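You operate a simulated robot arm through the tools that you are given. There is no shell and no other tool. Be economical: measure what you need, move in short steps, check, and stop when the job is done.

The job below is to be done with a simulated robot arm. You get a single attempt, and the scene is never put back.

TASK
Let the water out, fit the strainer and wipe the grease mark off the sink.
Fine: lay the plug on the drainer; use the sponge and put it back.

Only the result counts: the job must be done as asked and must still hold three seconds after the hand-in. Knocking over, shifting, dropping, spilling or breaking anything else fails it.

THE ROBOT
A 7-joint arm with a two-finger parallel gripper, fixed in place. Base frame: the origin is at the foot of the arm, x ahead of it, y to its left, z up. Units: cm, degrees, N and s.
Its first joint turns from -166.0 to 166.0 degrees. Payload 3.91 kg.
The tool frame sits at the grasp point between the pads (the TCP): z along the fingers, y along the line on which they close. The tips reach 3 cm beyond it. Largest opening 11 cm; finger width 2, thickness 1; the body of the gripper, 4.8 by 11.2 cm, starts 5.5 cm behind the TCP.
Orientation is told as [roll, pitch, yaw] about the base's x, y, z axes, in that order, counted from this pose: with the fingers straight down and closing along the base's y, the tool's x points along the base's -x, its y along +y and its z along -z.

THE INTERFACE
- The arm moves only by the tool play_rows. Its argument "increments" is a list that holds one entry, the list of rows, each a list of 7 numbers: the shift along the tool's x, y, z in units of 400 mm (1.0 is 400 mm), then the turn, a rotation vector about the tool's x, y, z in units of 120 degrees (1.0 is 120 degrees), then the gripper command, from -1 (shut) to 1 (fully open), values between in proportion. In form: [[[dx, dy, dz, wx, wy, wz, gripper], ...]]. A call has 1 to 12 rows; each row is the pose to reach, as a shift and turn from the pose commanded when the call began, along the tool's axes at that moment. A call with a number of a shift or a turn outside -1 to 1 is refused whole. Each row takes 0.2 s and may step no farther than 5 cm and 8.6 degrees from the row before; otherwise, or with a gripper value out of range, the whole call is refused. A pose out of reach is approached as far as the arm can. The call stops where the force on the tool passes 90 N (or 10 N more than at its start, if that is more) or the arm is blocked; 0.2 s more then pass. The fingers move at their own pace (about 15.3 cm/s each) and stop on an object; they squeeze with about 33 N. The grip force told is the motor's: it shows also when the fingers shut on nothing. Time passes only in rows, and 0.2 s behind the last, so rows that repeat a pose let the fingers close. The reply holds the time, the measured pose of the TCP, the force on the tool along the base axes, the opening and the grip force, in the units named above and with some noise, and new pictures: "show" is both (left out), scene, wrist or none.
- Cameras (640 x 400 px; columns grow to the right, rows downward): "scene" is fixed at [40.2, -65.06, 149.79]; the picture's right is [0.95, -0.30, 0.00], its down [-0.24, -0.77, -0.60] and it looks along [0.18, 0.57, -0.80] (base axes); focal length 231 px, centre (320, 200). "wrist" rides on the gripper at [-3.6, 0, -5.7] in the tool frame; the picture's right is [0.00, -1.00, 0.00], its down [0.97, 0.00, -0.24] and it looks along [0.24, 0.00, 0.97] (tool axes); focal length 218 px, centre (320, 200). There is no depth. A picture from a camera that has moved, and an enlarged one, comes with that camera's place and axes in the base frame and with its lens.
- raise_lower(by): slides the trunk up (or, below 0, down) by that many cm; the arm rides with it, the base frame stays. It gives what a move gives, with no picture.
- zoom(camera, box): a new picture of the part [left, top, right, bottom] of that camera's present view, enlarged. It takes no simulated time.
- close_job(): hands the job in; it is judged then, once.

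Go step by step. Nothing tells you positions but the pictures and the camera data: compare them with the known pose of the tool, close in by small moves and look again before you grip or let go. The budget is 120 turns and 150 pictures, counting those below and the enlarged ones. Unless the task says otherwise, let go and move clear before handing in, and close with one line.

The tools are called by a JSON object that holds its "api" and its "payload". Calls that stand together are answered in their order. play_rows: Moves the arm, as the interface text tells. Its arguments: {"type":"object","properties":{"increments":{"type":"array"},"show":{"type":"string","enum":["both","scene","wrist","none"]}},"required":["increments"]} The other tools are called the same way: raise_lower (by) slides the trunk up or down; zoom (camera, box) takes an enlarged picture of a part of a camera's view; close_job () hands the job in.

At the start:

```text
t: 0.0
ee_pos: [46.26, -23.34, 122.78]
tool_rot: [0.1, 0.0, -0.1]
force: [0.0, -0.4, 1.0]
opening: 10.99
grip_force: 0.0
trunk travel left (down, up): [-55.0, 6.0]
```

scene: 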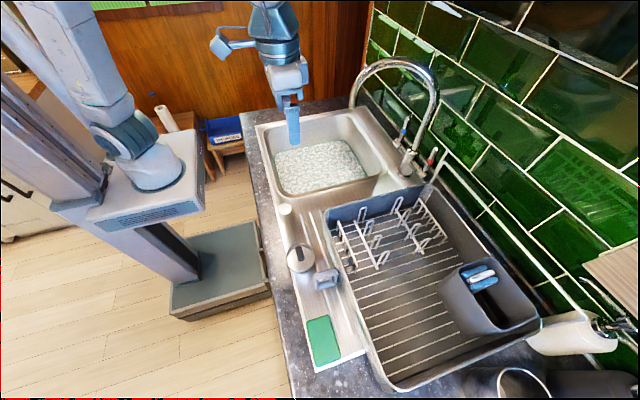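
wrist: 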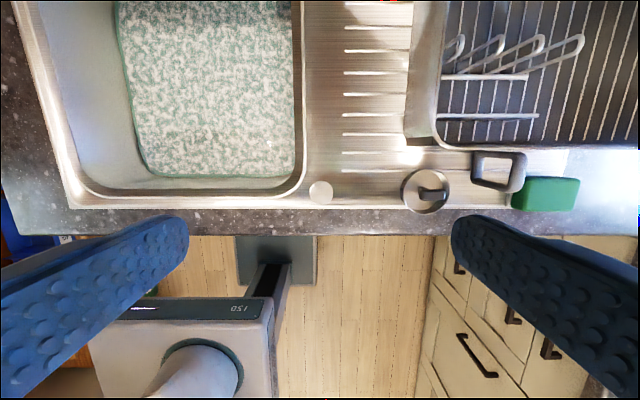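

I see the sink basin full of suds, with a strainer-like round part, a grey square ring, a small round knob and a green sponge on the near ledge. I'll take closer looks first.

{"api": "zoom", "payload": {"camera": "scene", "box": [240, 100, 400, 200]}}

{"api": "zoom", "payload": {"camera": "scene", "box": [260, 190, 400, 370]}}

{"api": "zoom", "payload": {"camera": "wrist", "box": [290, 120, 610, 240]}}

{"api": "zoom", "payload": {"camera": "scene", "box": [340, 40, 560, 340]}}

```text
4.00 times, centred on (320, 150) of scene
camera zoom: at [40.2, -65.06, 149.79], right [0.95, -0.3, 0.0], down [-0.24, -0.77, -0.6], along [0.18, 0.57, -0.8], focal length 923 px, centre (320, 400)
```

zoom: 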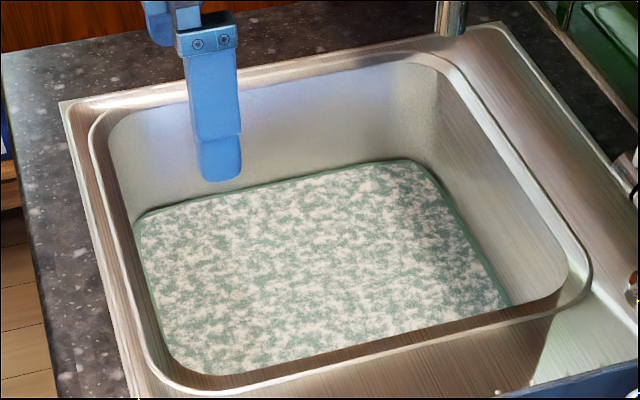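

```text
2.22 times, centred on (330, 280) of scene
camera zoom: at [40.2, -65.06, 149.79], right [0.95, -0.3, 0.0], down [-0.24, -0.77, -0.6], along [0.18, 0.57, -0.8], focal length 513 px, centre (298, 22)
```

zoom: 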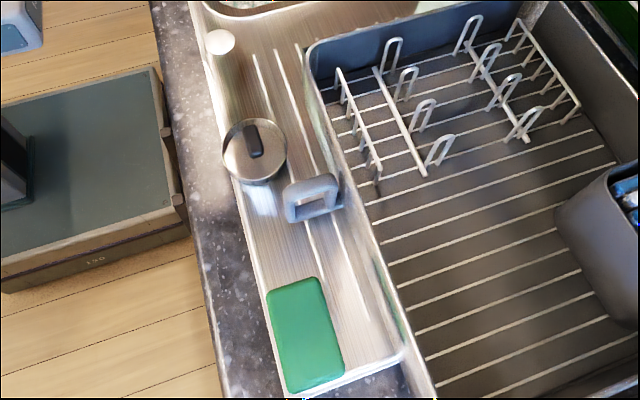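

```text
2.00 times, centred on (450, 180) of wrist
camera zoom: at [49.96, -23.54, 128.61], right [0.0, -1.0, 0.0], down [-0.97, 0.0, 0.24], along [-0.24, 0.0, -0.97], focal length 436 px, centre (60, 240)
```

zoom: 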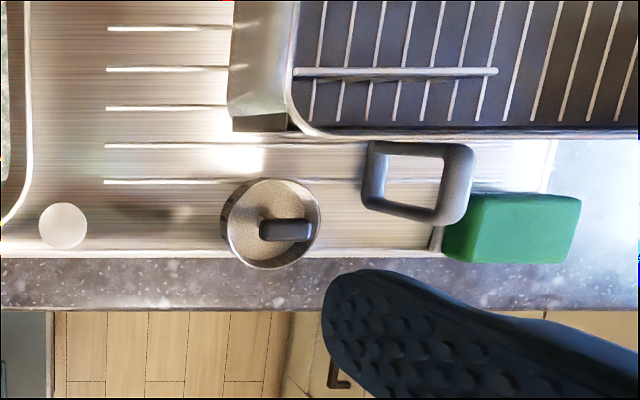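

```text
1.33 times, centred on (450, 190) of scene
camera zoom: at [40.2, -65.06, 149.79], right [0.95, -0.3, 0.0], down [-0.24, -0.77, -0.6], along [0.18, 0.57, -0.8], focal length 308 px, centre (147, 213)
```

zoom: 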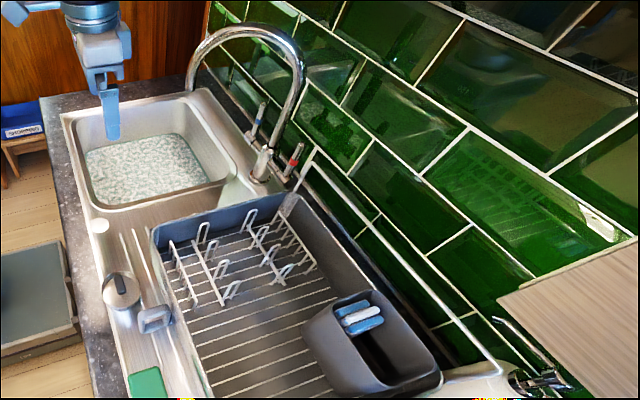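

The rim triangulates to about z≈92, with the strainer near (42.6,-41) and the sponge near (42.4,-60). I'll move over the ledge for a closer look.

{"api": "play_rows", "payload": {"increments": [[[0.0, -0.11, 0.04, 0, 0, 0, 1], [0.0, -0.21, 0.08, 0, 0, 0, 1], [0.0, -0.31, 0.12, 0, 0, 0, 1], [0.0, -0.41, 0.16, 0, 0, 0, 1], [0, -0.52, 0.2, 0, 0, 0, 1], [0.0, -0.6, 0.25, 0, 0, 0, 1], [0.0, -0.6, 0.3, 0, 0, 0, 1]]], "show": "wrist"}}

```text
t: 1.6
ee_pos: [46.0, -47.66, 110.99]
tool_rot: [0.0, 0.0, 0.0]
force: [0.4, -0.1, 0.0]
opening: 10.99
grip_force: 0.1
trunk travel left (down, up): [-55.0, 6.0]
camera wrist: at [49.75, -47.69, 116.77], right [0.0, -1.0, 0.0], down [-0.97, 0.0, 0.24], along [-0.24, 0.0, -0.97], focal length 218 px, centre (320, 200)
```

wrist: 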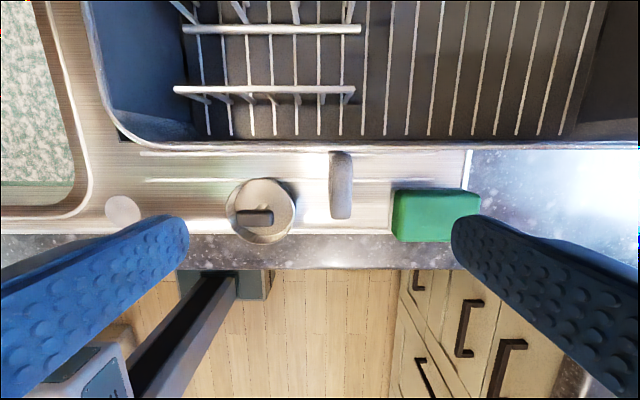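

The grey item is an upright loop near (43,-49). I'll zoom on these parts.

{"api": "zoom", "payload": {"camera": "wrist", "box": [90, 130, 490, 280]}}

{"api": "zoom", "payload": {"camera": "scene", "box": [270, 190, 350, 300]}}

```text
1.60 times, centred on (290, 205) of wrist
camera zoom: at [49.75, -47.69, 116.77], right [0.0, -1.0, 0.0], down [-0.97, 0.0, 0.24], along [-0.24, 0.0, -0.97], focal length 349 px, centre (368, 192)
```

zoom: 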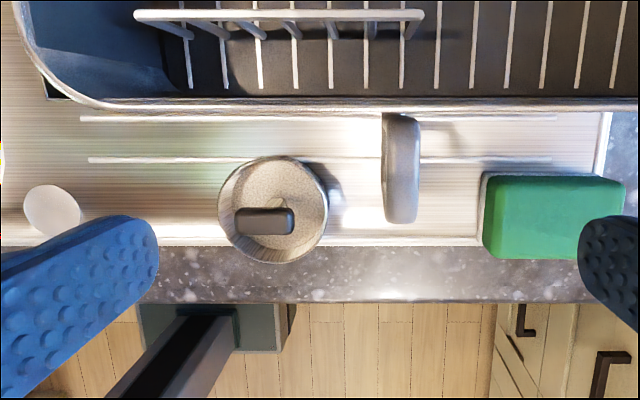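

```text
3.64 times, centred on (310, 245) of scene
camera zoom: at [40.2, -65.06, 149.79], right [0.95, -0.3, 0.0], down [-0.24, -0.77, -0.6], along [0.18, 0.57, -0.8], focal length 839 px, centre (356, 36)
```

zoom: 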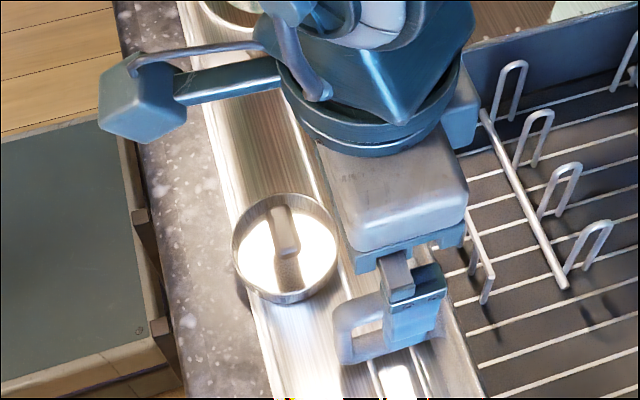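

The strainer has an upright post handle at roughly (42.6,-41), and the basin spans about x 43–78, y −19–18. Next I look into the basin from above, mindful of the faucet.

{"api": "play_rows", "payload": {"increments": [[[0.0, 0.1, -0.06, 0, 0, 0, 1], [-0.03, 0.21, -0.1, 0, 0, 0, 1], [-0.05, 0.32, -0.14, 0, 0, 0, 1], [-0.08, 0.43, -0.18, 0, 0, 0, 1], [-0.11, 0.54, -0.2, 0, 0, 0, 1], [-0.14, 0.65, -0.2, 0, 0, 0, 1], [-0.17, 0.76, -0.2, 0, 0, 0, 1], [-0.2, 0.87, -0.2, 0, 0, 0, 1], [-0.22, 0.97, -0.2, 0, 0, 0, 1], [-0.25, 1.0, -0.2, 0, 0, 0, 1]]], "show": "both"}}

```text
t: 3.8
ee_pos: [56.64, -7.26, 119.03]
tool_rot: [-0.1, 0.0, 0.0]
force: [0.3, -0.3, 0.2]
opening: 10.99
grip_force: 0.1
trunk travel left (down, up): [-55.0, 6.0]
camera wrist: at [60.31, -7.38, 124.89], right [0.0, -1.0, 0.0], down [-0.97, 0.0, 0.24], along [-0.24, 0.0, -0.97], focal length 218 px, centre (320, 200)
```

scene: 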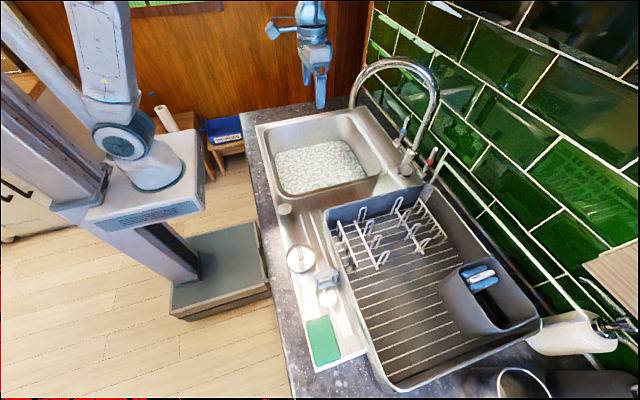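
wrist: 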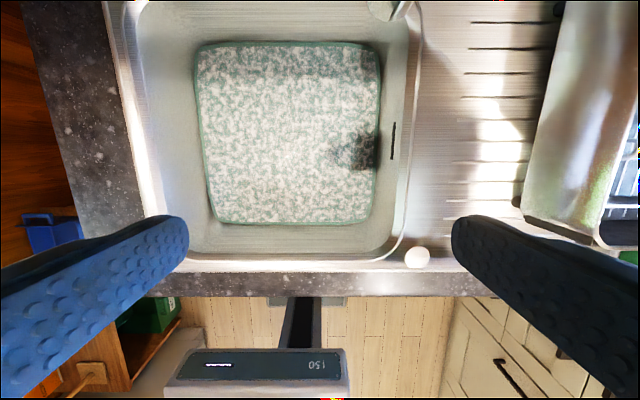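

Now I see the suds surface, a slot on the basin's right wall and a dark patch at the right of the suds. Zooming in.

{"api": "zoom", "payload": {"camera": "wrist", "box": [180, 30, 440, 280]}}

{"api": "zoom", "payload": {"camera": "wrist", "box": [380, 230, 460, 280]}}

{"api": "zoom", "payload": {"camera": "scene", "box": [250, 100, 410, 220]}}

```text
1.60 times, centred on (310, 155) of wrist
camera zoom: at [60.31, -7.38, 124.89], right [0.0, -1.0, 0.0], down [-0.97, 0.0, 0.24], along [-0.24, 0.0, -0.97], focal length 349 px, centre (336, 272)
```

zoom: 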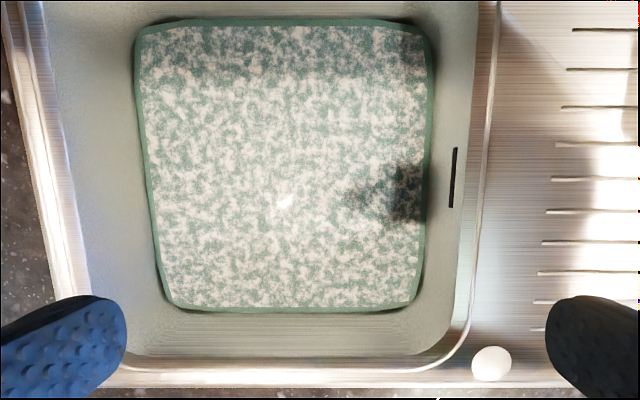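

```text
8.00 times, centred on (420, 255) of wrist
camera zoom: at [60.31, -7.38, 124.89], right [0.0, -1.0, 0.0], down [-0.97, 0.0, 0.24], along [-0.24, 0.0, -0.97], focal length 1746 px, centre (-480, -240)
```

zoom: 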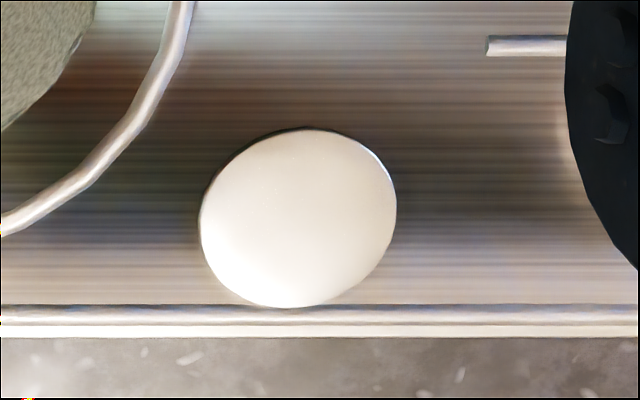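

```text
3.33 times, centred on (330, 160) of scene
camera zoom: at [40.2, -65.06, 149.79], right [0.95, -0.3, 0.0], down [-0.24, -0.77, -0.6], along [0.18, 0.57, -0.8], focal length 769 px, centre (287, 333)
```

zoom: 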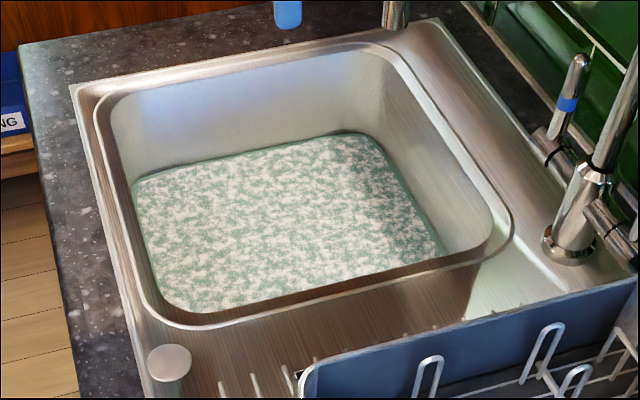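

There's a small bright spot near the middle of the suds, possibly the top of the plug handle. Zoom tighter there.

{"api": "zoom", "payload": {"camera": "wrist", "box": [255, 130, 335, 180]}}

{"api": "zoom", "payload": {"camera": "scene", "box": [290, 130, 370, 190]}}

```text
8.00 times, centred on (295, 155) of wrist
camera zoom: at [60.31, -7.38, 124.89], right [0.0, -1.0, 0.0], down [-0.97, 0.0, 0.24], along [-0.24, 0.0, -0.97], focal length 1746 px, centre (520, 560)
```

zoom: 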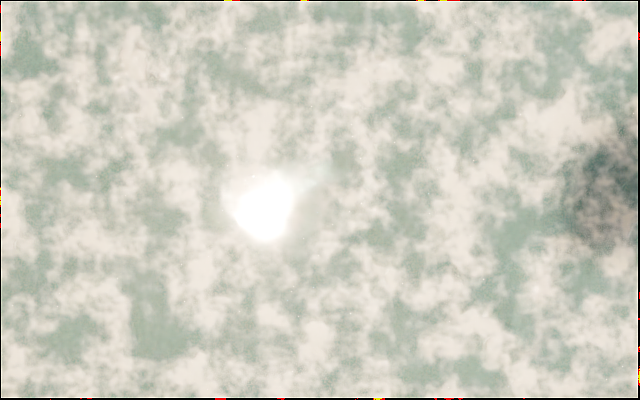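

```text
6.67 times, centred on (330, 160) of scene
camera zoom: at [40.2, -65.06, 149.79], right [0.95, -0.3, 0.0], down [-0.24, -0.77, -0.6], along [0.18, 0.57, -0.8], focal length 1539 px, centre (253, 467)
```

zoom: 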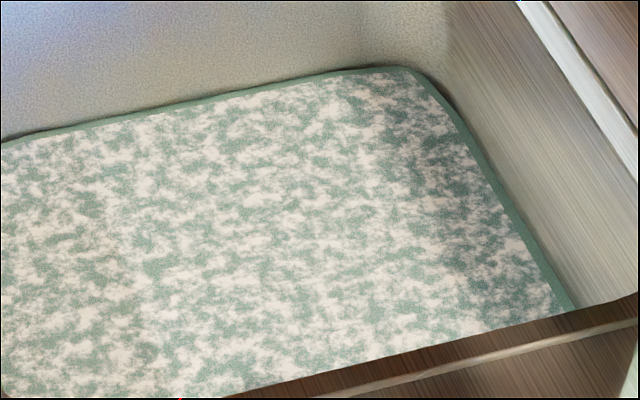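

That spot is only a glint; the plug is hidden under opaque suds (surface z≈78.5, basin centre ≈(61.5,−0.6)). The spout tip is near (66,−10,114), so I'll shift away in y first and go down into the basin to feel for the plug.

{"api": "play_rows", "payload": {"increments": [[[0, 0.1, 0, 0, 0, 0, 1], [-0.03, 0.18, 0.05, 0, 0, 0, 1], [-0.06, 0.19, 0.15, 0, 0, 0, 1], [-0.09, 0.18, 0.25, 0, 0, 0, 1], [-0.12, 0.17, 0.36, 0, 0, 0, 1], [-0.122, 0.168, 0.47, 0, 0, 0, 1], [-0.122, 0.168, 0.58, 0, 0, 0, 1], [-0.122, 0.168, 0.69, 0, 0, 0, 1], [-0.122, 0.168, 0.75, 0, 0, 0, 1]]], "show": "both"}}

```text
t: 5.8
ee_pos: [61.5, -0.74, 88.77]
tool_rot: [-0.1, 0.0, 0.0]
force: [0.5, -0.8, -1.0]
opening: 11.0
grip_force: 0.1
trunk travel left (down, up): [-55.0, 6.0]
camera wrist: at [65.15, -0.83, 94.45], right [0.0, -1.0, 0.0], down [-0.97, 0.0, 0.24], along [-0.24, 0.0, -0.97], focal length 218 px, centre (320, 200)
```

scene: 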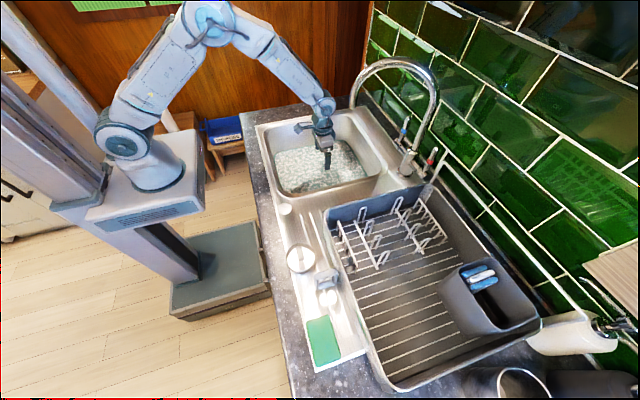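
wrist: 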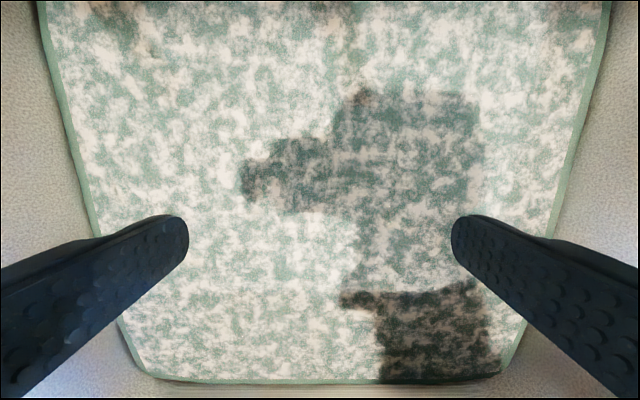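

The dark patches are my own shadow. I go down gently with open fingers, until the tips are near the floor.

{"api": "play_rows", "payload": {"increments": [[[0, 0, 0.08, 0, 0, 0, 1], [0, 0, 0.14, 0, 0, 0, 1], [0, 0, 0.18, 0, 0, 0, 1], [0, 0, 0.2, 0, 0, 0, 1], [0, 0, 0.22, 0, 0, 0, 1], [0, 0, 0.23, 0, 0, 0, 1], [0, 0, 0.24, 0, 0, 0, 1], [0, 0, 0.25, 0, 0, 0, 1]]], "show": "none"}}

```text
t: 7.6
ee_pos: [61.17, -0.84, 78.9]
tool_rot: [0.0, 0.0, 0.0]
force: [0.2, 1.1, -0.2]
opening: 11.02
grip_force: 0.1
trunk travel left (down, up): [-55.0, 6.0]
```

No contact yet with the tips at 75.9. Closing to feel for a handle.

{"api": "play_rows", "payload": {"increments": [[[0, 0, 0, 0, 0, 0, 0.5], [0, 0, 0, 0, 0, 0, 0], [0, 0, 0, 0, 0, 0, -0.5], [0, 0, 0, 0, 0, 0, -1], [0, 0, 0, 0, 0, 0, -1]]], "show": "none"}}

```text
t: 8.8
ee_pos: [61.44, -1.77, 78.94]
tool_rot: [-0.3, -0.3, -0.4]
force: [11.7, -42.8, 12.3]
opening: 0.08
grip_force: 32.8
trunk travel left (down, up): [-55.0, 6.0]
```

The fingers shut, yet the arm got pushed 0.9 cm with ~43 N sideways, so something is there. Opening a little and checking.

{"api": "play_rows", "payload": {"increments": [[[0, 0, 0, 0, 0, 0, -0.7], [0, 0, 0, 0, 0, 0, -0.7]]], "show": "wrist"}}

```text
t: 9.4
ee_pos: [61.3, -0.72, 78.75]
tool_rot: [0.1, -0.1, 0.0]
force: [14.7, -13.9, 7.6]
opening: 2.39
grip_force: 6.8
trunk travel left (down, up): [-55.0, 6.0]
camera wrist: at [65.01, -0.88, 84.57], right [0.0, -1.0, 0.0], down [-0.97, 0.0, 0.24], along [-0.24, 0.0, -0.97], focal length 218 px, centre (320, 200)
```

wrist: 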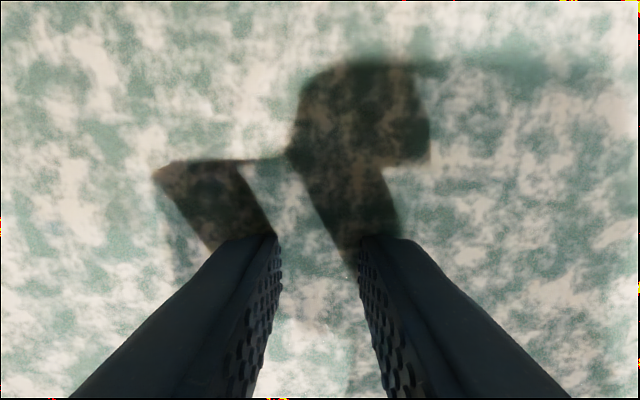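

Something about the fingers is still loaded. Let me settle and then close again.

{"api": "play_rows", "payload": {"increments": [[[0, 0, 0, 0, 0, 0, -0.7], [0, 0, 0, 0, 0, 0, -0.7], [0, 0, 0, 0, 0, 0, -0.7]]], "show": "none"}}

{"api": "play_rows", "payload": {"increments": [[[0, 0, 0, 0, 0, 0, 0.2], [0, 0, 0, 0, 0, 0, 0.2], [0, 0, 0, 0, 0, 0, 0.2]]], "show": "none"}}

```text
t: 10.2
ee_pos: [61.33, -0.84, 78.84]
tool_rot: [0.1, 0.1, 0.0]
force: [15.5, -11.3, 7.6]
opening: 2.26
grip_force: 6.1
trunk travel left (down, up): [-55.0, 6.0]
```

```text
t: 11.0
ee_pos: [61.22, -0.78, 78.76]
tool_rot: [0.0, 0.0, 0.0]
force: [0.0, -0.7, -0.5]
opening: 6.6
grip_force: 0.0
trunk travel left (down, up): [-55.0, 6.0]
```

A object is being touched on the −x side of the fingers, slightly to −y. I'll shift 2.5 cm toward −x and 0.5 cm toward −y and close again.

{"api": "play_rows", "payload": {"increments": [[[0.03, -0.012, 0, 0, 0, 0, 0.4], [0.0625, -0.012, 0, 0, 0, 0, 0.4], [0.0625, -0.012, 0, 0, 0, 0, 0.4]]], "show": "none"}}

{"api": "play_rows", "payload": {"increments": [[[0, 0, 0, 0, 0, 0, 0], [0, 0, 0, 0, 0, 0, -0.3], [0, 0, 0, 0, 0, 0, -0.5], [0, 0, 0, 0, 0, 0, -0.7], [0, 0, 0, 0, 0, 0, -0.7]]], "show": "none"}}

```text
t: 11.8
ee_pos: [58.74, -1.2, 78.9]
tool_rot: [-0.1, 0.0, -0.1]
force: [0.7, 0.1, -0.2]
opening: 7.71
grip_force: 0.1
trunk travel left (down, up): [-55.0, 6.0]
```

```text
t: 13.0
ee_pos: [58.7, -1.29, 78.89]
tool_rot: [0.0, -0.1, -0.2]
force: [-0.1, 1.2, 1.5]
opening: 4.27
grip_force: 33.1
trunk travel left (down, up): [-55.0, 6.0]
```

Gripped something 4.3 cm wide, well centred. Lifting gently.

{"api": "play_rows", "payload": {"increments": [[[0, 0, 0, 0, 0, 0, -1], [0, 0, 0, 0, 0, 0, -1], [0, 0, -0.01, 0, 0, 0, -1], [0, 0, -0.025, 0, 0, 0, -1], [0, 0, -0.05, 0, 0, 0, -1], [0, 0, -0.08, 0, 0, 0, -1]]], "show": "wrist"}}

```text
t: 14.4
ee_pos: [58.64, -1.18, 82.0]
tool_rot: [-0.1, 0.0, -0.1]
force: [-0.7, 0.0, -0.7]
opening: 4.26
grip_force: 32.9
trunk travel left (down, up): [-55.0, 6.0]
camera wrist: at [62.38, -1.31, 87.83], right [0.0, -1.0, 0.0], down [-0.97, 0.0, 0.24], along [-0.24, 0.0, -0.97], focal length 218 px, centre (320, 200)
```

wrist: 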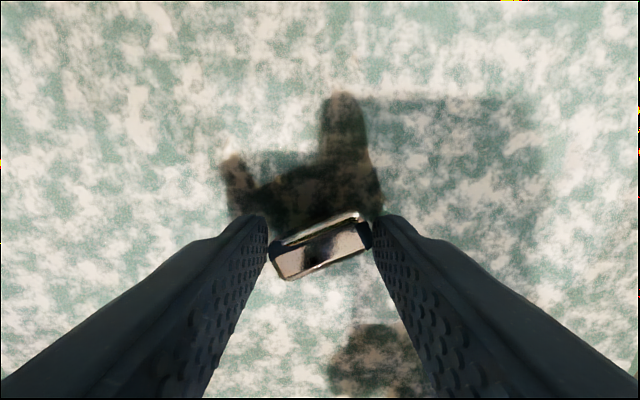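

I hold a metal bar handle (skewed a bit) and it rises with me. Lifting further to see the whole plug.

{"api": "play_rows", "payload": {"increments": [[[0, 0, -0.05, 0, 0, 0, -1], [0, 0, -0.11, 0, 0, 0, -1], [0, 0, -0.18, 0, 0, 0, -1], [0, 0, -0.25, 0, 0, 0, -1], [0, 0, -0.25, 0, 0, 0, -1], [0, 0, -0.25, 0, 0, 0, -1]]], "show": "both"}}

```text
t: 15.8
ee_pos: [58.91, -1.29, 92.04]
tool_rot: [0.0, 0.0, 0.0]
force: [1.1, 0.5, -0.8]
opening: 4.28
grip_force: 33.2
trunk travel left (down, up): [-55.0, 6.0]
camera wrist: at [62.58, -1.37, 97.77], right [0.0, -1.0, 0.0], down [-0.97, 0.0, 0.24], along [-0.24, 0.0, -0.97], focal length 218 px, centre (320, 200)
```

scene: 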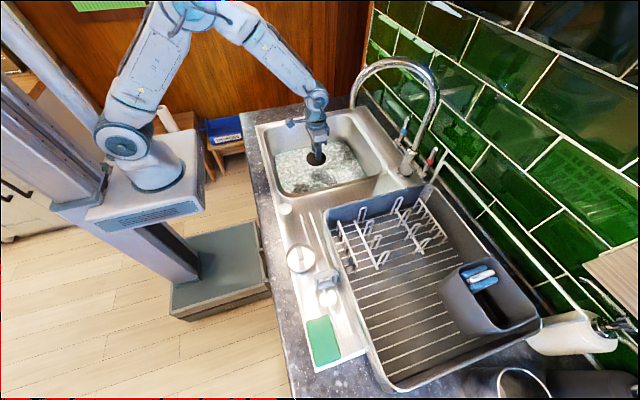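
wrist: 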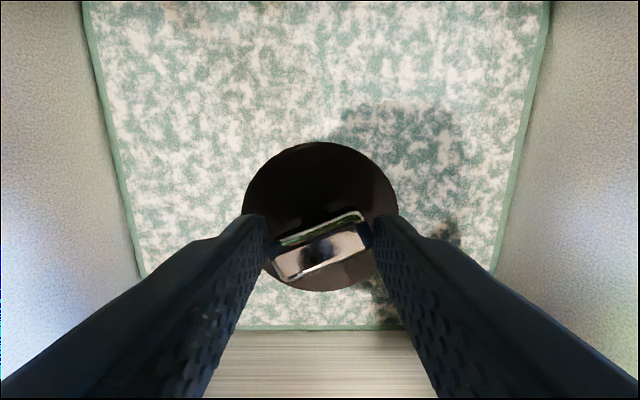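

It is the plug: black disc with a bar handle, and the water should drain now. I'll lift it clear, swing around the spout at smaller x, and hover over the free drainer strip between basin and rack.

{"api": "play_rows", "payload": {"increments": [[[0.02, 0, -0.1, 0, 0, 0, -1], [0.05, 0, -0.2, 0, 0, 0, -1], [0.1, 0, -0.3, 0, 0, 0, -1], [0.15, -0.04, -0.38, 0, 0, 0, -1], [0.16, -0.12, -0.4, 0, 0, 0, -1], [0.16, -0.22, -0.4, 0, 0, 0, -1], [0.16, -0.32, -0.4, 0, 0, 0, -1], [0.16, -0.42, -0.4, 0, 0, 0, -1], [0.14, -0.52, -0.4, 0, 0, 0, -1], [0.1, -0.6, -0.4, 0, 0, 0, -1], [0.08, -0.65, -0.4, 0, 0, 0, -1], [0.08, -0.65, -0.4, 0, 0, 0, -1]]], "show": "both"}}

```text
t: 18.4
ee_pos: [55.29, -27.1, 108.08]
tool_rot: [0.0, 0.0, 0.1]
force: [0.1, -0.3, -0.1]
opening: 4.26
grip_force: 32.7
trunk travel left (down, up): [-55.0, 6.0]
camera wrist: at [59.05, -27.16, 113.85], right [0.0, -1.0, 0.0], down [-0.97, 0.0, 0.24], along [-0.24, 0.0, -0.97], focal length 218 px, centre (320, 200)
```

scene: 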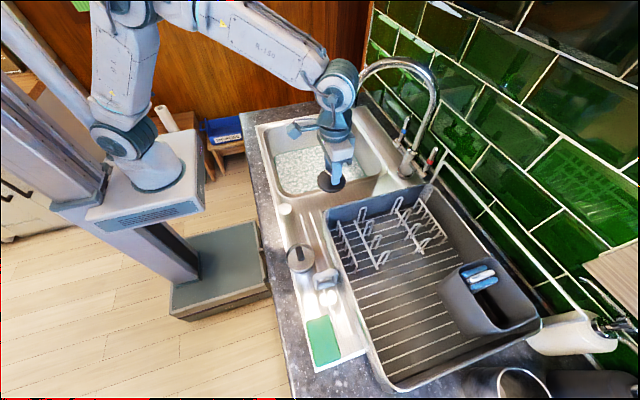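
wrist: 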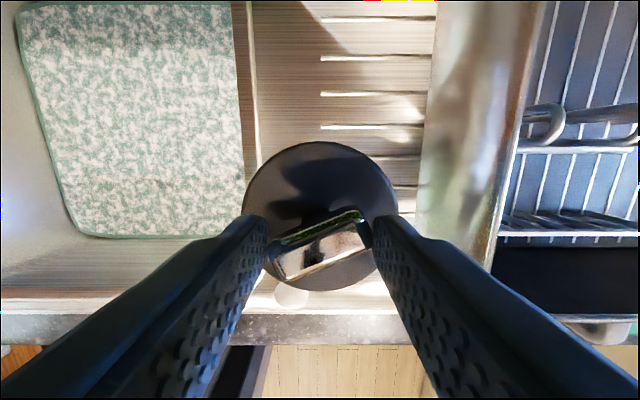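

The free strip runs from y≈−21 to −38; I'll set the plug near (56,−30). Lowering to just above first.

{"api": "play_rows", "payload": {"increments": [[[0, -0.03, 0.05, 0, 0, 0, -1], [-0.01, -0.07, 0.12, 0, 0, 0, -1], [-0.015, -0.075, 0.19, 0, 0, 0, -1], [-0.015, -0.075, 0.22, 0, 0, 0, -1], [-0.015, -0.075, 0.22, 0, 0, 0, -1]]], "show": "both"}}

```text
t: 19.6
ee_pos: [55.96, -30.15, 99.14]
tool_rot: [-0.1, 0.1, 0.0]
force: [0.0, -0.2, -0.3]
opening: 4.28
grip_force: 32.7
trunk travel left (down, up): [-55.0, 6.0]
camera wrist: at [59.59, -30.22, 105.03], right [0.0, -1.0, 0.0], down [-0.97, 0.0, 0.24], along [-0.24, 0.0, -0.97], focal length 218 px, centre (320, 200)
```

scene: 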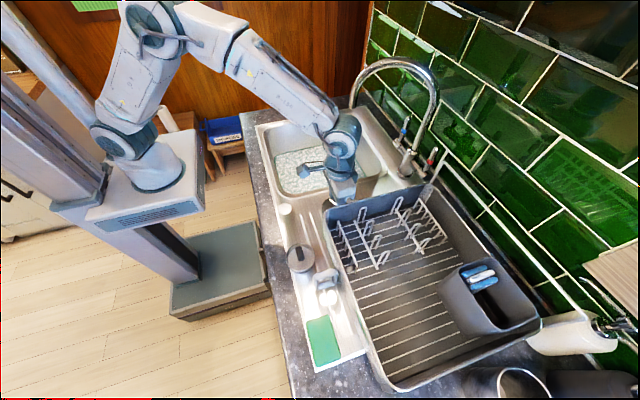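
wrist: 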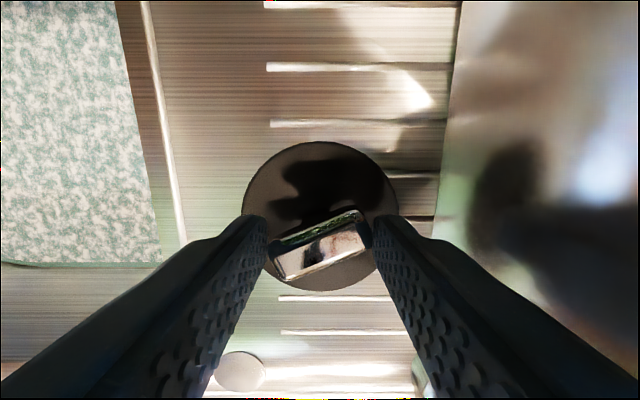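

Clear all round. Lowering in small steps until contact.

{"api": "play_rows", "payload": {"increments": [[[0, 0, 0.01, 0, 0, 0, -1], [0, 0, 0.02, 0, 0, 0, -1], [0, 0, 0.03, 0, 0, 0, -1], [0, 0, 0.035, 0, 0, 0, -1], [0, 0, 0.04, 0, 0, 0, -1]]], "show": "none"}}

```text
t: 20.8
ee_pos: [55.86, -30.37, 98.15]
tool_rot: [-0.5, -0.4, 0.0]
force: [1.6, 0.3, 39.1]
opening: 4.28
grip_force: 33.3
trunk travel left (down, up): [-55.0, 6.0]
```

Contact reached at z≈98.2. Ease off half a centimetre and release partly.

{"api": "play_rows", "payload": {"increments": [[[0, 0, -0.013, 0, 0, 0, -1], [0, 0, -0.013, 0, 0, 0, -1], [0, 0, -0.013, 0, 0, 0, -0.1], [0, 0, -0.013, 0, 0, 0, 0.1], [0, 0, -0.013, 0, 0, 0, 0.2]]], "show": "wrist"}}

```text
t: 22.0
ee_pos: [55.97, -30.18, 98.22]
tool_rot: [-0.1, 0.0, -0.1]
force: [3.0, -1.6, 23.9]
opening: 6.6
grip_force: 0.0
trunk travel left (down, up): [-55.0, 6.0]
camera wrist: at [59.62, -30.28, 104.07], right [0.0, -1.0, 0.0], down [-0.97, 0.0, 0.24], along [-0.24, 0.0, -0.97], focal length 218 px, centre (320, 200)
```

wrist: 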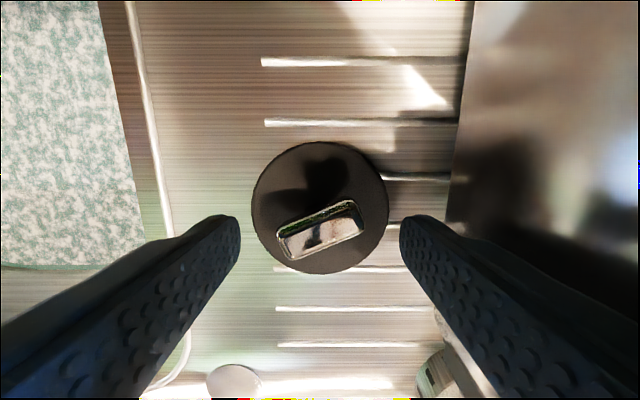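

The upward push remains although the plug is released, so the gripper body was resting on something — likely the rack wall. I lift straight up at once and look.

{"api": "play_rows", "payload": {"increments": [[[0, 0, -0.03, 0, 0, 0, 0.2], [0, 0.02, -0.1, 0, 0, 0, 0.2], [0, 0.04, -0.2, 0, 0, 0, 0.2], [0.1, 0.05, -0.3, 0, 0, 0, 0.2], [0.15, 0.05, -0.35, 0, 0, 0, 0.2]]], "show": "both"}}

```text
refused: row 4 steps farther than a row can; nothing moved
```

{"api": "play_rows", "payload": {"increments": [[[0, 0, -0.03, 0, 0, 0, 0.2], [0, 0.02, -0.1, 0, 0, 0, 0.2], [0, 0.04, -0.2, 0, 0, 0, 0.2], [0.05, 0.05, -0.3, 0, 0, 0, 0.2], [0.12, 0.05, -0.35, 0, 0, 0, 0.2]]], "show": "both"}}

```text
t: 23.2
ee_pos: [51.22, -28.33, 112.22]
tool_rot: [0.0, 0.0, 0.0]
force: [0.5, -0.5, -0.4]
opening: 6.6
grip_force: 0.0
trunk travel left (down, up): [-55.0, 6.0]
camera wrist: at [54.94, -28.37, 117.97], right [0.0, -1.0, 0.0], down [-0.97, 0.0, 0.24], along [-0.24, 0.0, -0.97], focal length 218 px, centre (320, 200)
```

scene: 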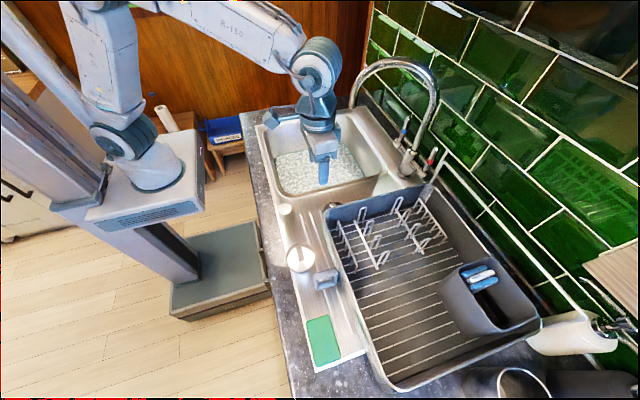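
wrist: 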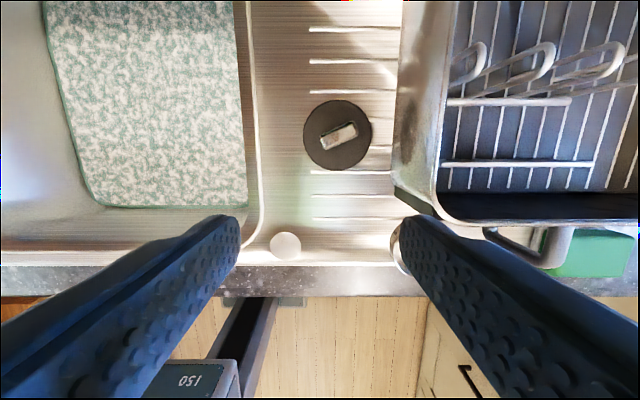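

The plug lies flat on the drainer strip and the rack hasn't moved; its rim is at z≈105, which my gripper body touched. The drain should be at about (58.7,−1.25). Now over to the strainer.

{"api": "play_rows", "payload": {"increments": [[[0.08, 0, 0, 0, 0, 0, 0.6], [0.16, -0.05, 0, 0, 0, 0, 0.6], [0.22, -0.13, 0, 0, 0, 0, 0.6], [0.22, -0.23, 0.03, 0, 0, 0, 0.6], [0.22, -0.317, 0.06, 0, 0, 0, 0.6], [0.22, -0.317, 0.1, 0, 0, 0, 0.6], [0.22, -0.317, 0.1, 0, 0, 0, 0.6]]], "show": "both"}}

```text
t: 24.8
ee_pos: [42.5, -41.15, 108.1]
tool_rot: [0.0, 0.0, -0.1]
force: [0.1, 0.0, -0.3]
opening: 8.78
grip_force: 0.1
trunk travel left (down, up): [-55.0, 6.0]
camera wrist: at [46.23, -41.08, 113.84], right [0.0, -1.0, 0.0], down [-0.97, 0.0, 0.24], along [-0.24, 0.0, -0.97], focal length 218 px, centre (320, 200)
```

scene: 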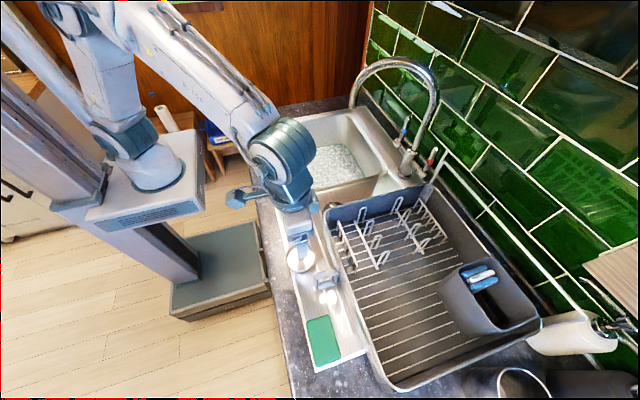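
wrist: 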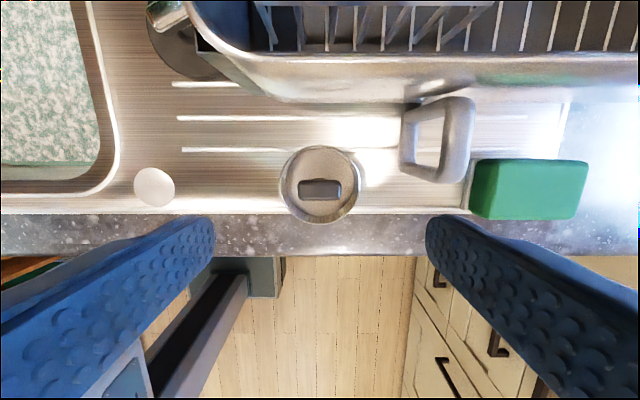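

Strainer centre is about (42.9,−41.1) with a bar handle 3.5 cm along y. I descend to tip height just above its handle and look again.

{"api": "play_rows", "payload": {"increments": [[[-0.012, 0, 0.08, 0, 0, 0, 0.3], [-0.012, 0, 0.16, 0, 0, 0, 0.3], [-0.012, 0, 0.22, 0, 0, 0, 0.3], [-0.012, 0, 0.225, 0, 0, 0, 0.3]]], "show": "both"}}

```text
t: 25.8
ee_pos: [42.86, -40.86, 99.24]
tool_rot: [0.0, 0.0, -0.1]
force: [-0.5, -0.1, -0.8]
opening: 7.17
grip_force: 0.0
trunk travel left (down, up): [-55.0, 6.0]
camera wrist: at [46.65, -41.02, 104.93], right [0.0, -1.0, 0.0], down [-0.97, 0.0, 0.24], along [-0.24, 0.0, -0.97], focal length 218 px, centre (320, 200)
```

scene: 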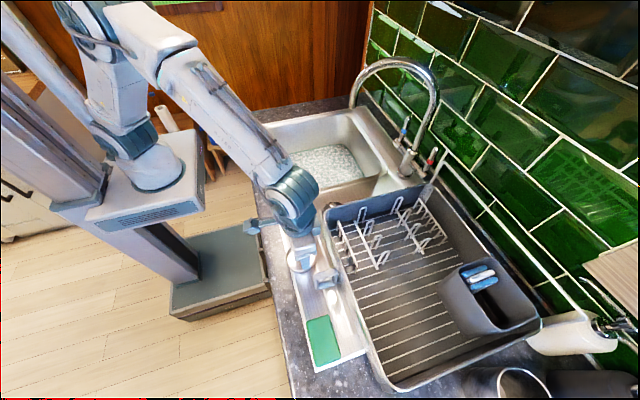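
wrist: 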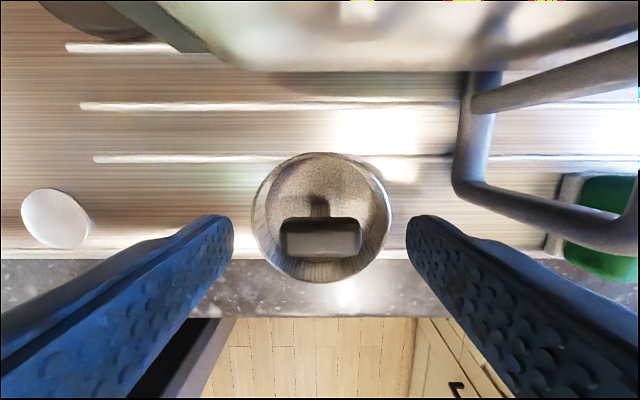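

The strainer is a cup with a T-handle, its bar at z≈96, well centred. Lowering 2.4 cm and gripping.

{"api": "play_rows", "payload": {"increments": [[[0, 0, 0.03, 0, 0, 0, 0.1], [0, 0, 0.06, 0, 0, 0, 0.1], [0, 0, 0.06, 0, 0, 0, -0.1], [0, 0, 0.06, 0, 0, 0, -0.5], [0, 0, 0.06, 0, 0, 0, -1], [0, 0, 0.06, 0, 0, 0, -1]]], "show": "wrist"}}

```text
t: 27.2
ee_pos: [42.98, -41.03, 96.8]
tool_rot: [0.1, 0.1, 0.1]
force: [1.2, 0.3, -0.8]
opening: 3.7
grip_force: 33.1
trunk travel left (down, up): [-55.0, 6.0]
camera wrist: at [46.7, -41.08, 102.58], right [0.0, -1.0, 0.0], down [-0.97, 0.0, 0.24], along [-0.24, 0.0, -0.97], focal length 218 px, centre (320, 200)
```

wrist: 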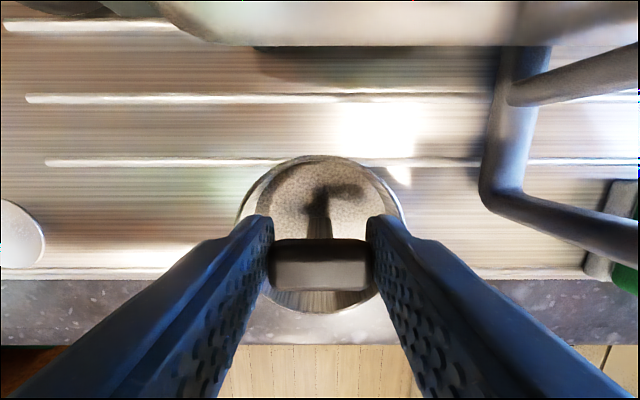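

Strainer gripped. Lift and carry it over to the basin, keeping clear of the spout.

{"api": "play_rows", "payload": {"increments": [[[0, 0, -0.1, 0, 0, 0, -1], [0, 0.03, -0.2, 0, 0, 0, -1], [-0.02, 0.14, -0.24, 0, 0, 0, -1], [-0.04, 0.255, -0.25, 0, 0, 0, -1], [-0.06, 0.37, -0.25, 0, 0, 0, -1], [-0.08, 0.485, -0.25, 0, 0, 0, -1], [-0.1, 0.6, -0.25, 0, 0, 0, -1], [-0.12, 0.715, -0.25, 0, 0, 0, -1], [-0.14, 0.83, -0.25, 0, 0, 0, -1], [-0.18, 0.94, -0.25, 0, 0, 0, -1], [-0.28, 0.994, -0.25, 0, 0, 0, -1], [-0.38, 0.994, -0.25, 0, 0, 0, -1]]], "show": "both"}}

```text
t: 29.8
ee_pos: [58.11, -1.19, 106.91]
tool_rot: [-0.1, 0.1, -0.1]
force: [0.4, 0.6, -0.9]
opening: 3.71
grip_force: 33.2
trunk travel left (down, up): [-55.0, 6.0]
camera wrist: at [61.81, -1.11, 112.63], right [0.0, -1.0, 0.0], down [-0.97, 0.0, 0.24], along [-0.24, 0.0, -0.97], focal length 218 px, centre (320, 200)
```

scene: 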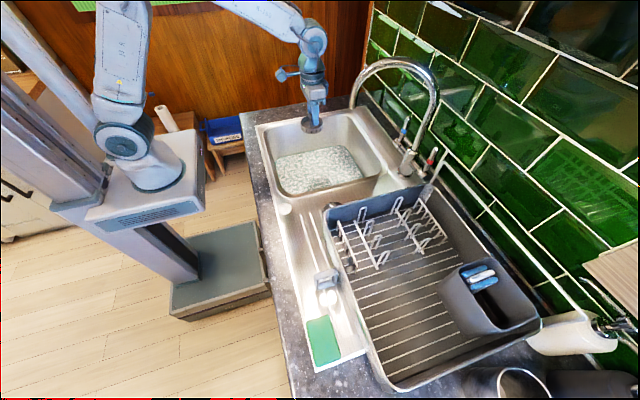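
wrist: 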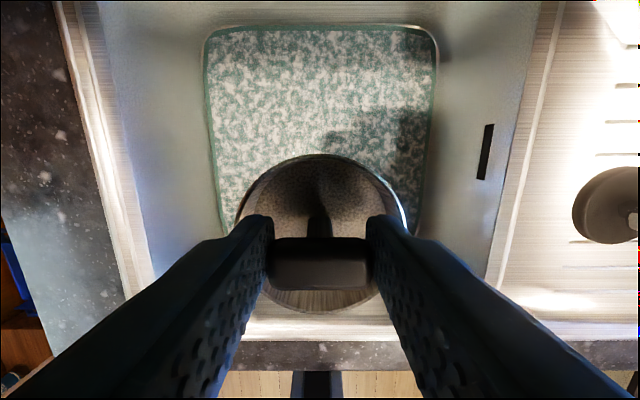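

The water is going down. I'll wait over the basin so I can see the drain hole before fitting.

{"api": "play_rows", "payload": {"increments": [[[0, 0, 0, 0, 0, 0, -1], [0, 0, 0, 0, 0, 0, -1], [0, 0, 0, 0, 0, 0, -1], [0, 0, 0, 0, 0, 0, -1], [0, 0, 0, 0, 0, 0, -1], [0, 0, 0, 0, 0, 0, -1], [0, 0, 0, 0, 0, 0, -1], [0, 0, 0, 0, 0, 0, -1], [0, 0, 0, 0, 0, 0, -1], [0, 0, 0, 0, 0, 0, -1], [0, 0, 0, 0, 0, 0, -1], [0, 0, 0, 0, 0, 0, -1]]], "show": "none"}}

{"api": "play_rows", "payload": {"increments": [[[0, 0, 0, 0, 0, 0, -1], [0, 0, 0, 0, 0, 0, -1], [0, 0, 0, 0, 0, 0, -1], [0, 0, 0, 0, 0, 0, -1], [0, 0, 0, 0, 0, 0, -1], [0, 0, 0, 0, 0, 0, -1], [0, 0, 0, 0, 0, 0, -1], [0, 0, 0, 0, 0, 0, -1], [0, 0, 0, 0, 0, 0, -1], [0, 0, 0, 0, 0, 0, -1], [0, 0, 0, 0, 0, 0, -1], [0, 0, 0, 0, 0, 0, -1]]], "show": "none"}}

{"api": "play_rows", "payload": {"increments": [[[0, 0, 0, 0, 0, 0, -1], [0, 0, 0, 0, 0, 0, -1], [0, 0, 0, 0, 0, 0, -1], [0, 0, 0, 0, 0, 0, -1], [0, 0, 0, 0, 0, 0, -1], [0, 0, 0, 0, 0, 0, -1], [0, 0, 0, 0, 0, 0, -1], [0, 0, 0, 0, 0, 0, -1], [0, 0, 0, 0, 0, 0, -1], [0, 0, 0, 0, 0, 0, -1], [0, 0, 0, 0, 0, 0, -1], [0, 0, 0, 0, 0, 0, -1]]], "show": "none"}}

{"api": "play_rows", "payload": {"increments": [[[0, 0, 0, 0, 0, 0, -1], [0, 0, 0, 0, 0, 0, -1], [0, 0, 0, 0, 0, 0, -1], [0, 0, 0, 0, 0, 0, -1], [0, 0, 0, 0, 0, 0, -1], [0, 0, 0, 0, 0, 0, -1], [0, 0, 0, 0, 0, 0, -1], [0, 0, 0, 0, 0, 0, -1], [0, 0, 0, 0, 0, 0, -1], [0, 0, 0, 0, 0, 0, -1], [0, 0, 0, 0, 0, 0, -1], [0, 0, 0, 0, 0, 0, -1]]], "show": "both"}}

```text
t: 32.4
ee_pos: [58.02, -1.02, 106.84]
tool_rot: [0.0, 0.0, -0.1]
force: [-0.1, 0.5, -1.1]
opening: 3.69
grip_force: 33.0
trunk travel left (down, up): [-55.0, 6.0]
```

```text
t: 35.0
ee_pos: [58.01, -1.02, 106.79]
tool_rot: [0.1, 0.0, -0.2]
force: [0.6, -0.4, -0.2]
opening: 3.7
grip_force: 33.2
trunk travel left (down, up): [-55.0, 6.0]
```

```text
t: 37.6
ee_pos: [57.9, -0.96, 106.87]
tool_rot: [0.0, 0.0, 0.1]
force: [-0.5, 0.6, -0.4]
opening: 3.7
grip_force: 33.6
trunk travel left (down, up): [-55.0, 6.0]
```

```text
t: 40.2
ee_pos: [58.01, -0.89, 106.87]
tool_rot: [0.1, 0.0, -0.1]
force: [0.3, 0.2, -0.5]
opening: 3.68
grip_force: 32.8
trunk travel left (down, up): [-55.0, 6.0]
camera wrist: at [61.7, -1.12, 112.69], right [0.0, -1.0, 0.0], down [-0.97, 0.0, 0.24], along [-0.24, 0.0, -0.97], focal length 218 px, centre (320, 200)
```

scene: 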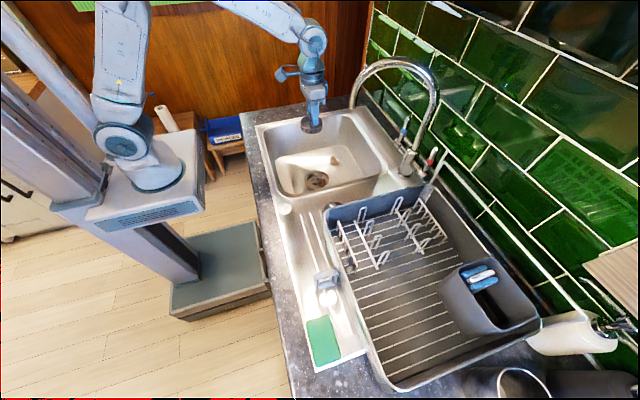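
wrist: 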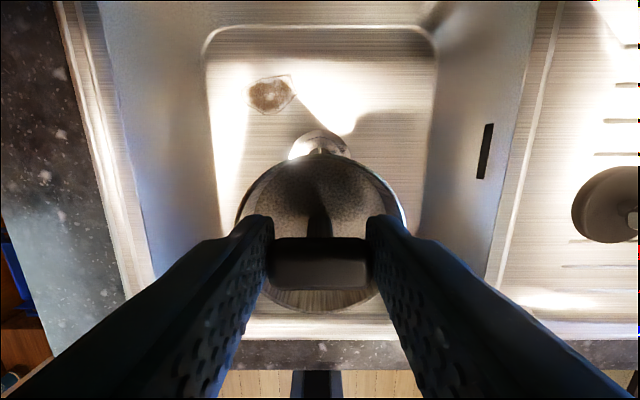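

The water is gone; a brown grease mark shows on the basin floor and a bit of the drain. Zoom to locate both.

{"api": "zoom", "payload": {"camera": "scene", "box": [260, 130, 380, 205]}}

{"api": "zoom", "payload": {"camera": "wrist", "box": [200, 50, 400, 175]}}

```text
5.33 times, centred on (320, 168) of scene
camera zoom: at [40.2, -65.06, 149.79], right [0.95, -0.3, 0.0], down [-0.24, -0.77, -0.6], along [0.18, 0.57, -0.8], focal length 1231 px, centre (320, 373)
```

zoom: 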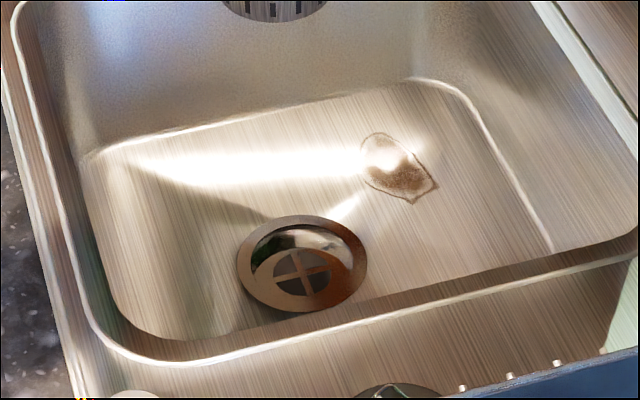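

```text
3.20 times, centred on (300, 112) of wrist
camera zoom: at [61.7, -1.12, 112.69], right [0.0, -1.0, 0.0], down [-0.97, 0.0, 0.24], along [-0.24, 0.0, -0.97], focal length 698 px, centre (384, 480)
```

zoom: 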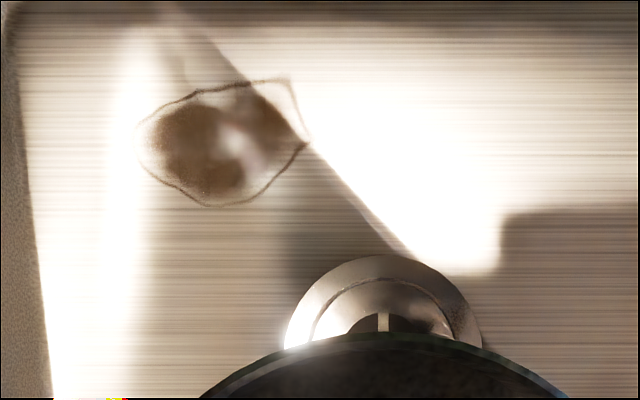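

Drain centre ≈(58.75,−1.15), floor z≈75.7; grease mark ≈(69.7,6.8), about 8×6 cm. I align and lower the strainer to just above the floor.

{"api": "play_rows", "payload": {"increments": [[[-0.0185, -0.004, 0.1, 0, 0, 0, -1], [-0.0185, -0.004, 0.22, 0, 0, 0, -1], [-0.0185, -0.004, 0.34, 0, 0, 0, -1], [-0.0185, -0.004, 0.46, 0, 0, 0, -1], [-0.0185, -0.004, 0.56, 0, 0, 0, -1], [-0.0185, -0.004, 0.6, 0, 0, 0, -1], [-0.0185, -0.004, 0.6, 0, 0, 0, -1]]], "show": "both"}}

```text
t: 41.8
ee_pos: [59.0, -1.36, 82.55]
tool_rot: [0.0, 0.0, -0.1]
force: [0.7, 0.4, -0.9]
opening: 3.67
grip_force: 33.0
trunk travel left (down, up): [-55.0, 6.0]
camera wrist: at [62.68, -1.45, 88.32], right [0.0, -1.0, 0.0], down [-0.97, 0.0, 0.24], along [-0.24, 0.0, -0.97], focal length 218 px, centre (320, 200)
```

scene: 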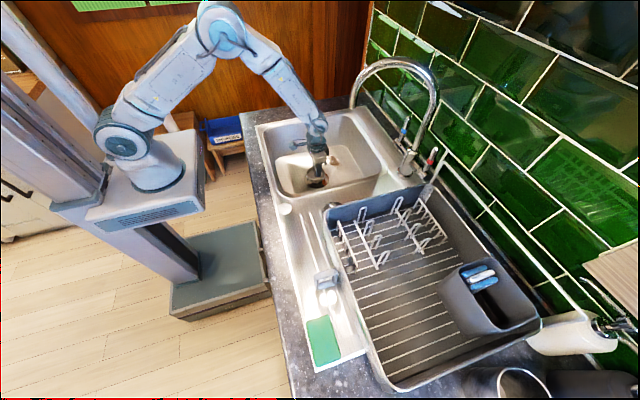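
wrist: 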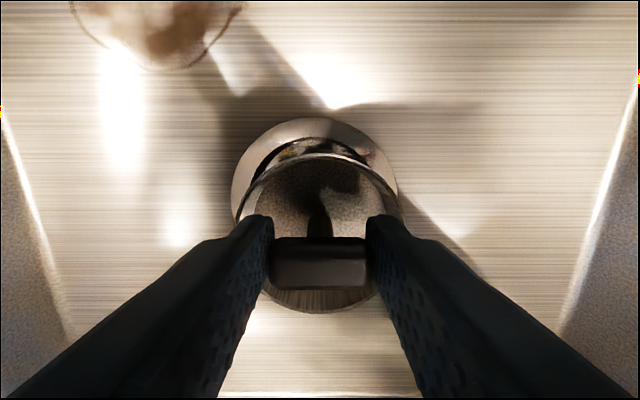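

The strainer hangs right above the drain; slight offset visible. Zoom to measure.

{"api": "zoom", "payload": {"camera": "wrist", "box": [220, 100, 420, 325]}}

{"api": "zoom", "payload": {"camera": "scene", "box": [280, 140, 360, 200]}}

```text
1.78 times, centred on (320, 212) of wrist
camera zoom: at [62.68, -1.45, 88.32], right [0.0, -1.0, 0.0], down [-0.97, 0.0, 0.24], along [-0.24, 0.0, -0.97], focal length 388 px, centre (320, 178)
```

zoom: 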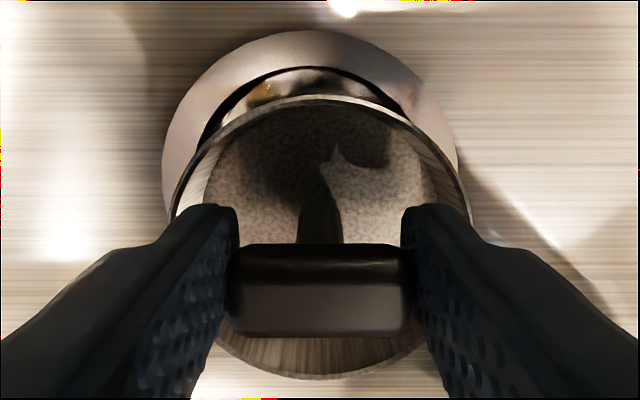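

```text
6.67 times, centred on (320, 170) of scene
camera zoom: at [40.2, -65.06, 149.79], right [0.95, -0.3, 0.0], down [-0.24, -0.77, -0.6], along [0.18, 0.57, -0.8], focal length 1539 px, centre (320, 400)
```

zoom: 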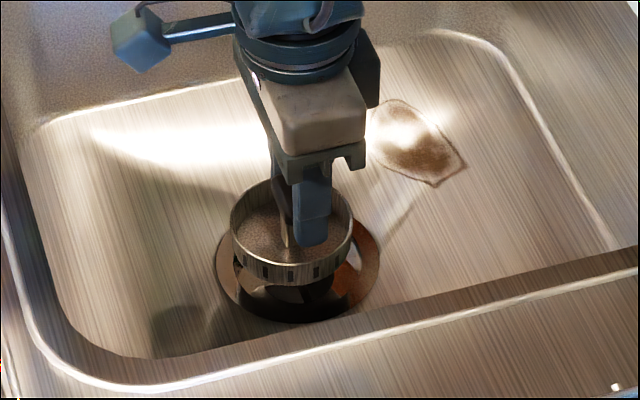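

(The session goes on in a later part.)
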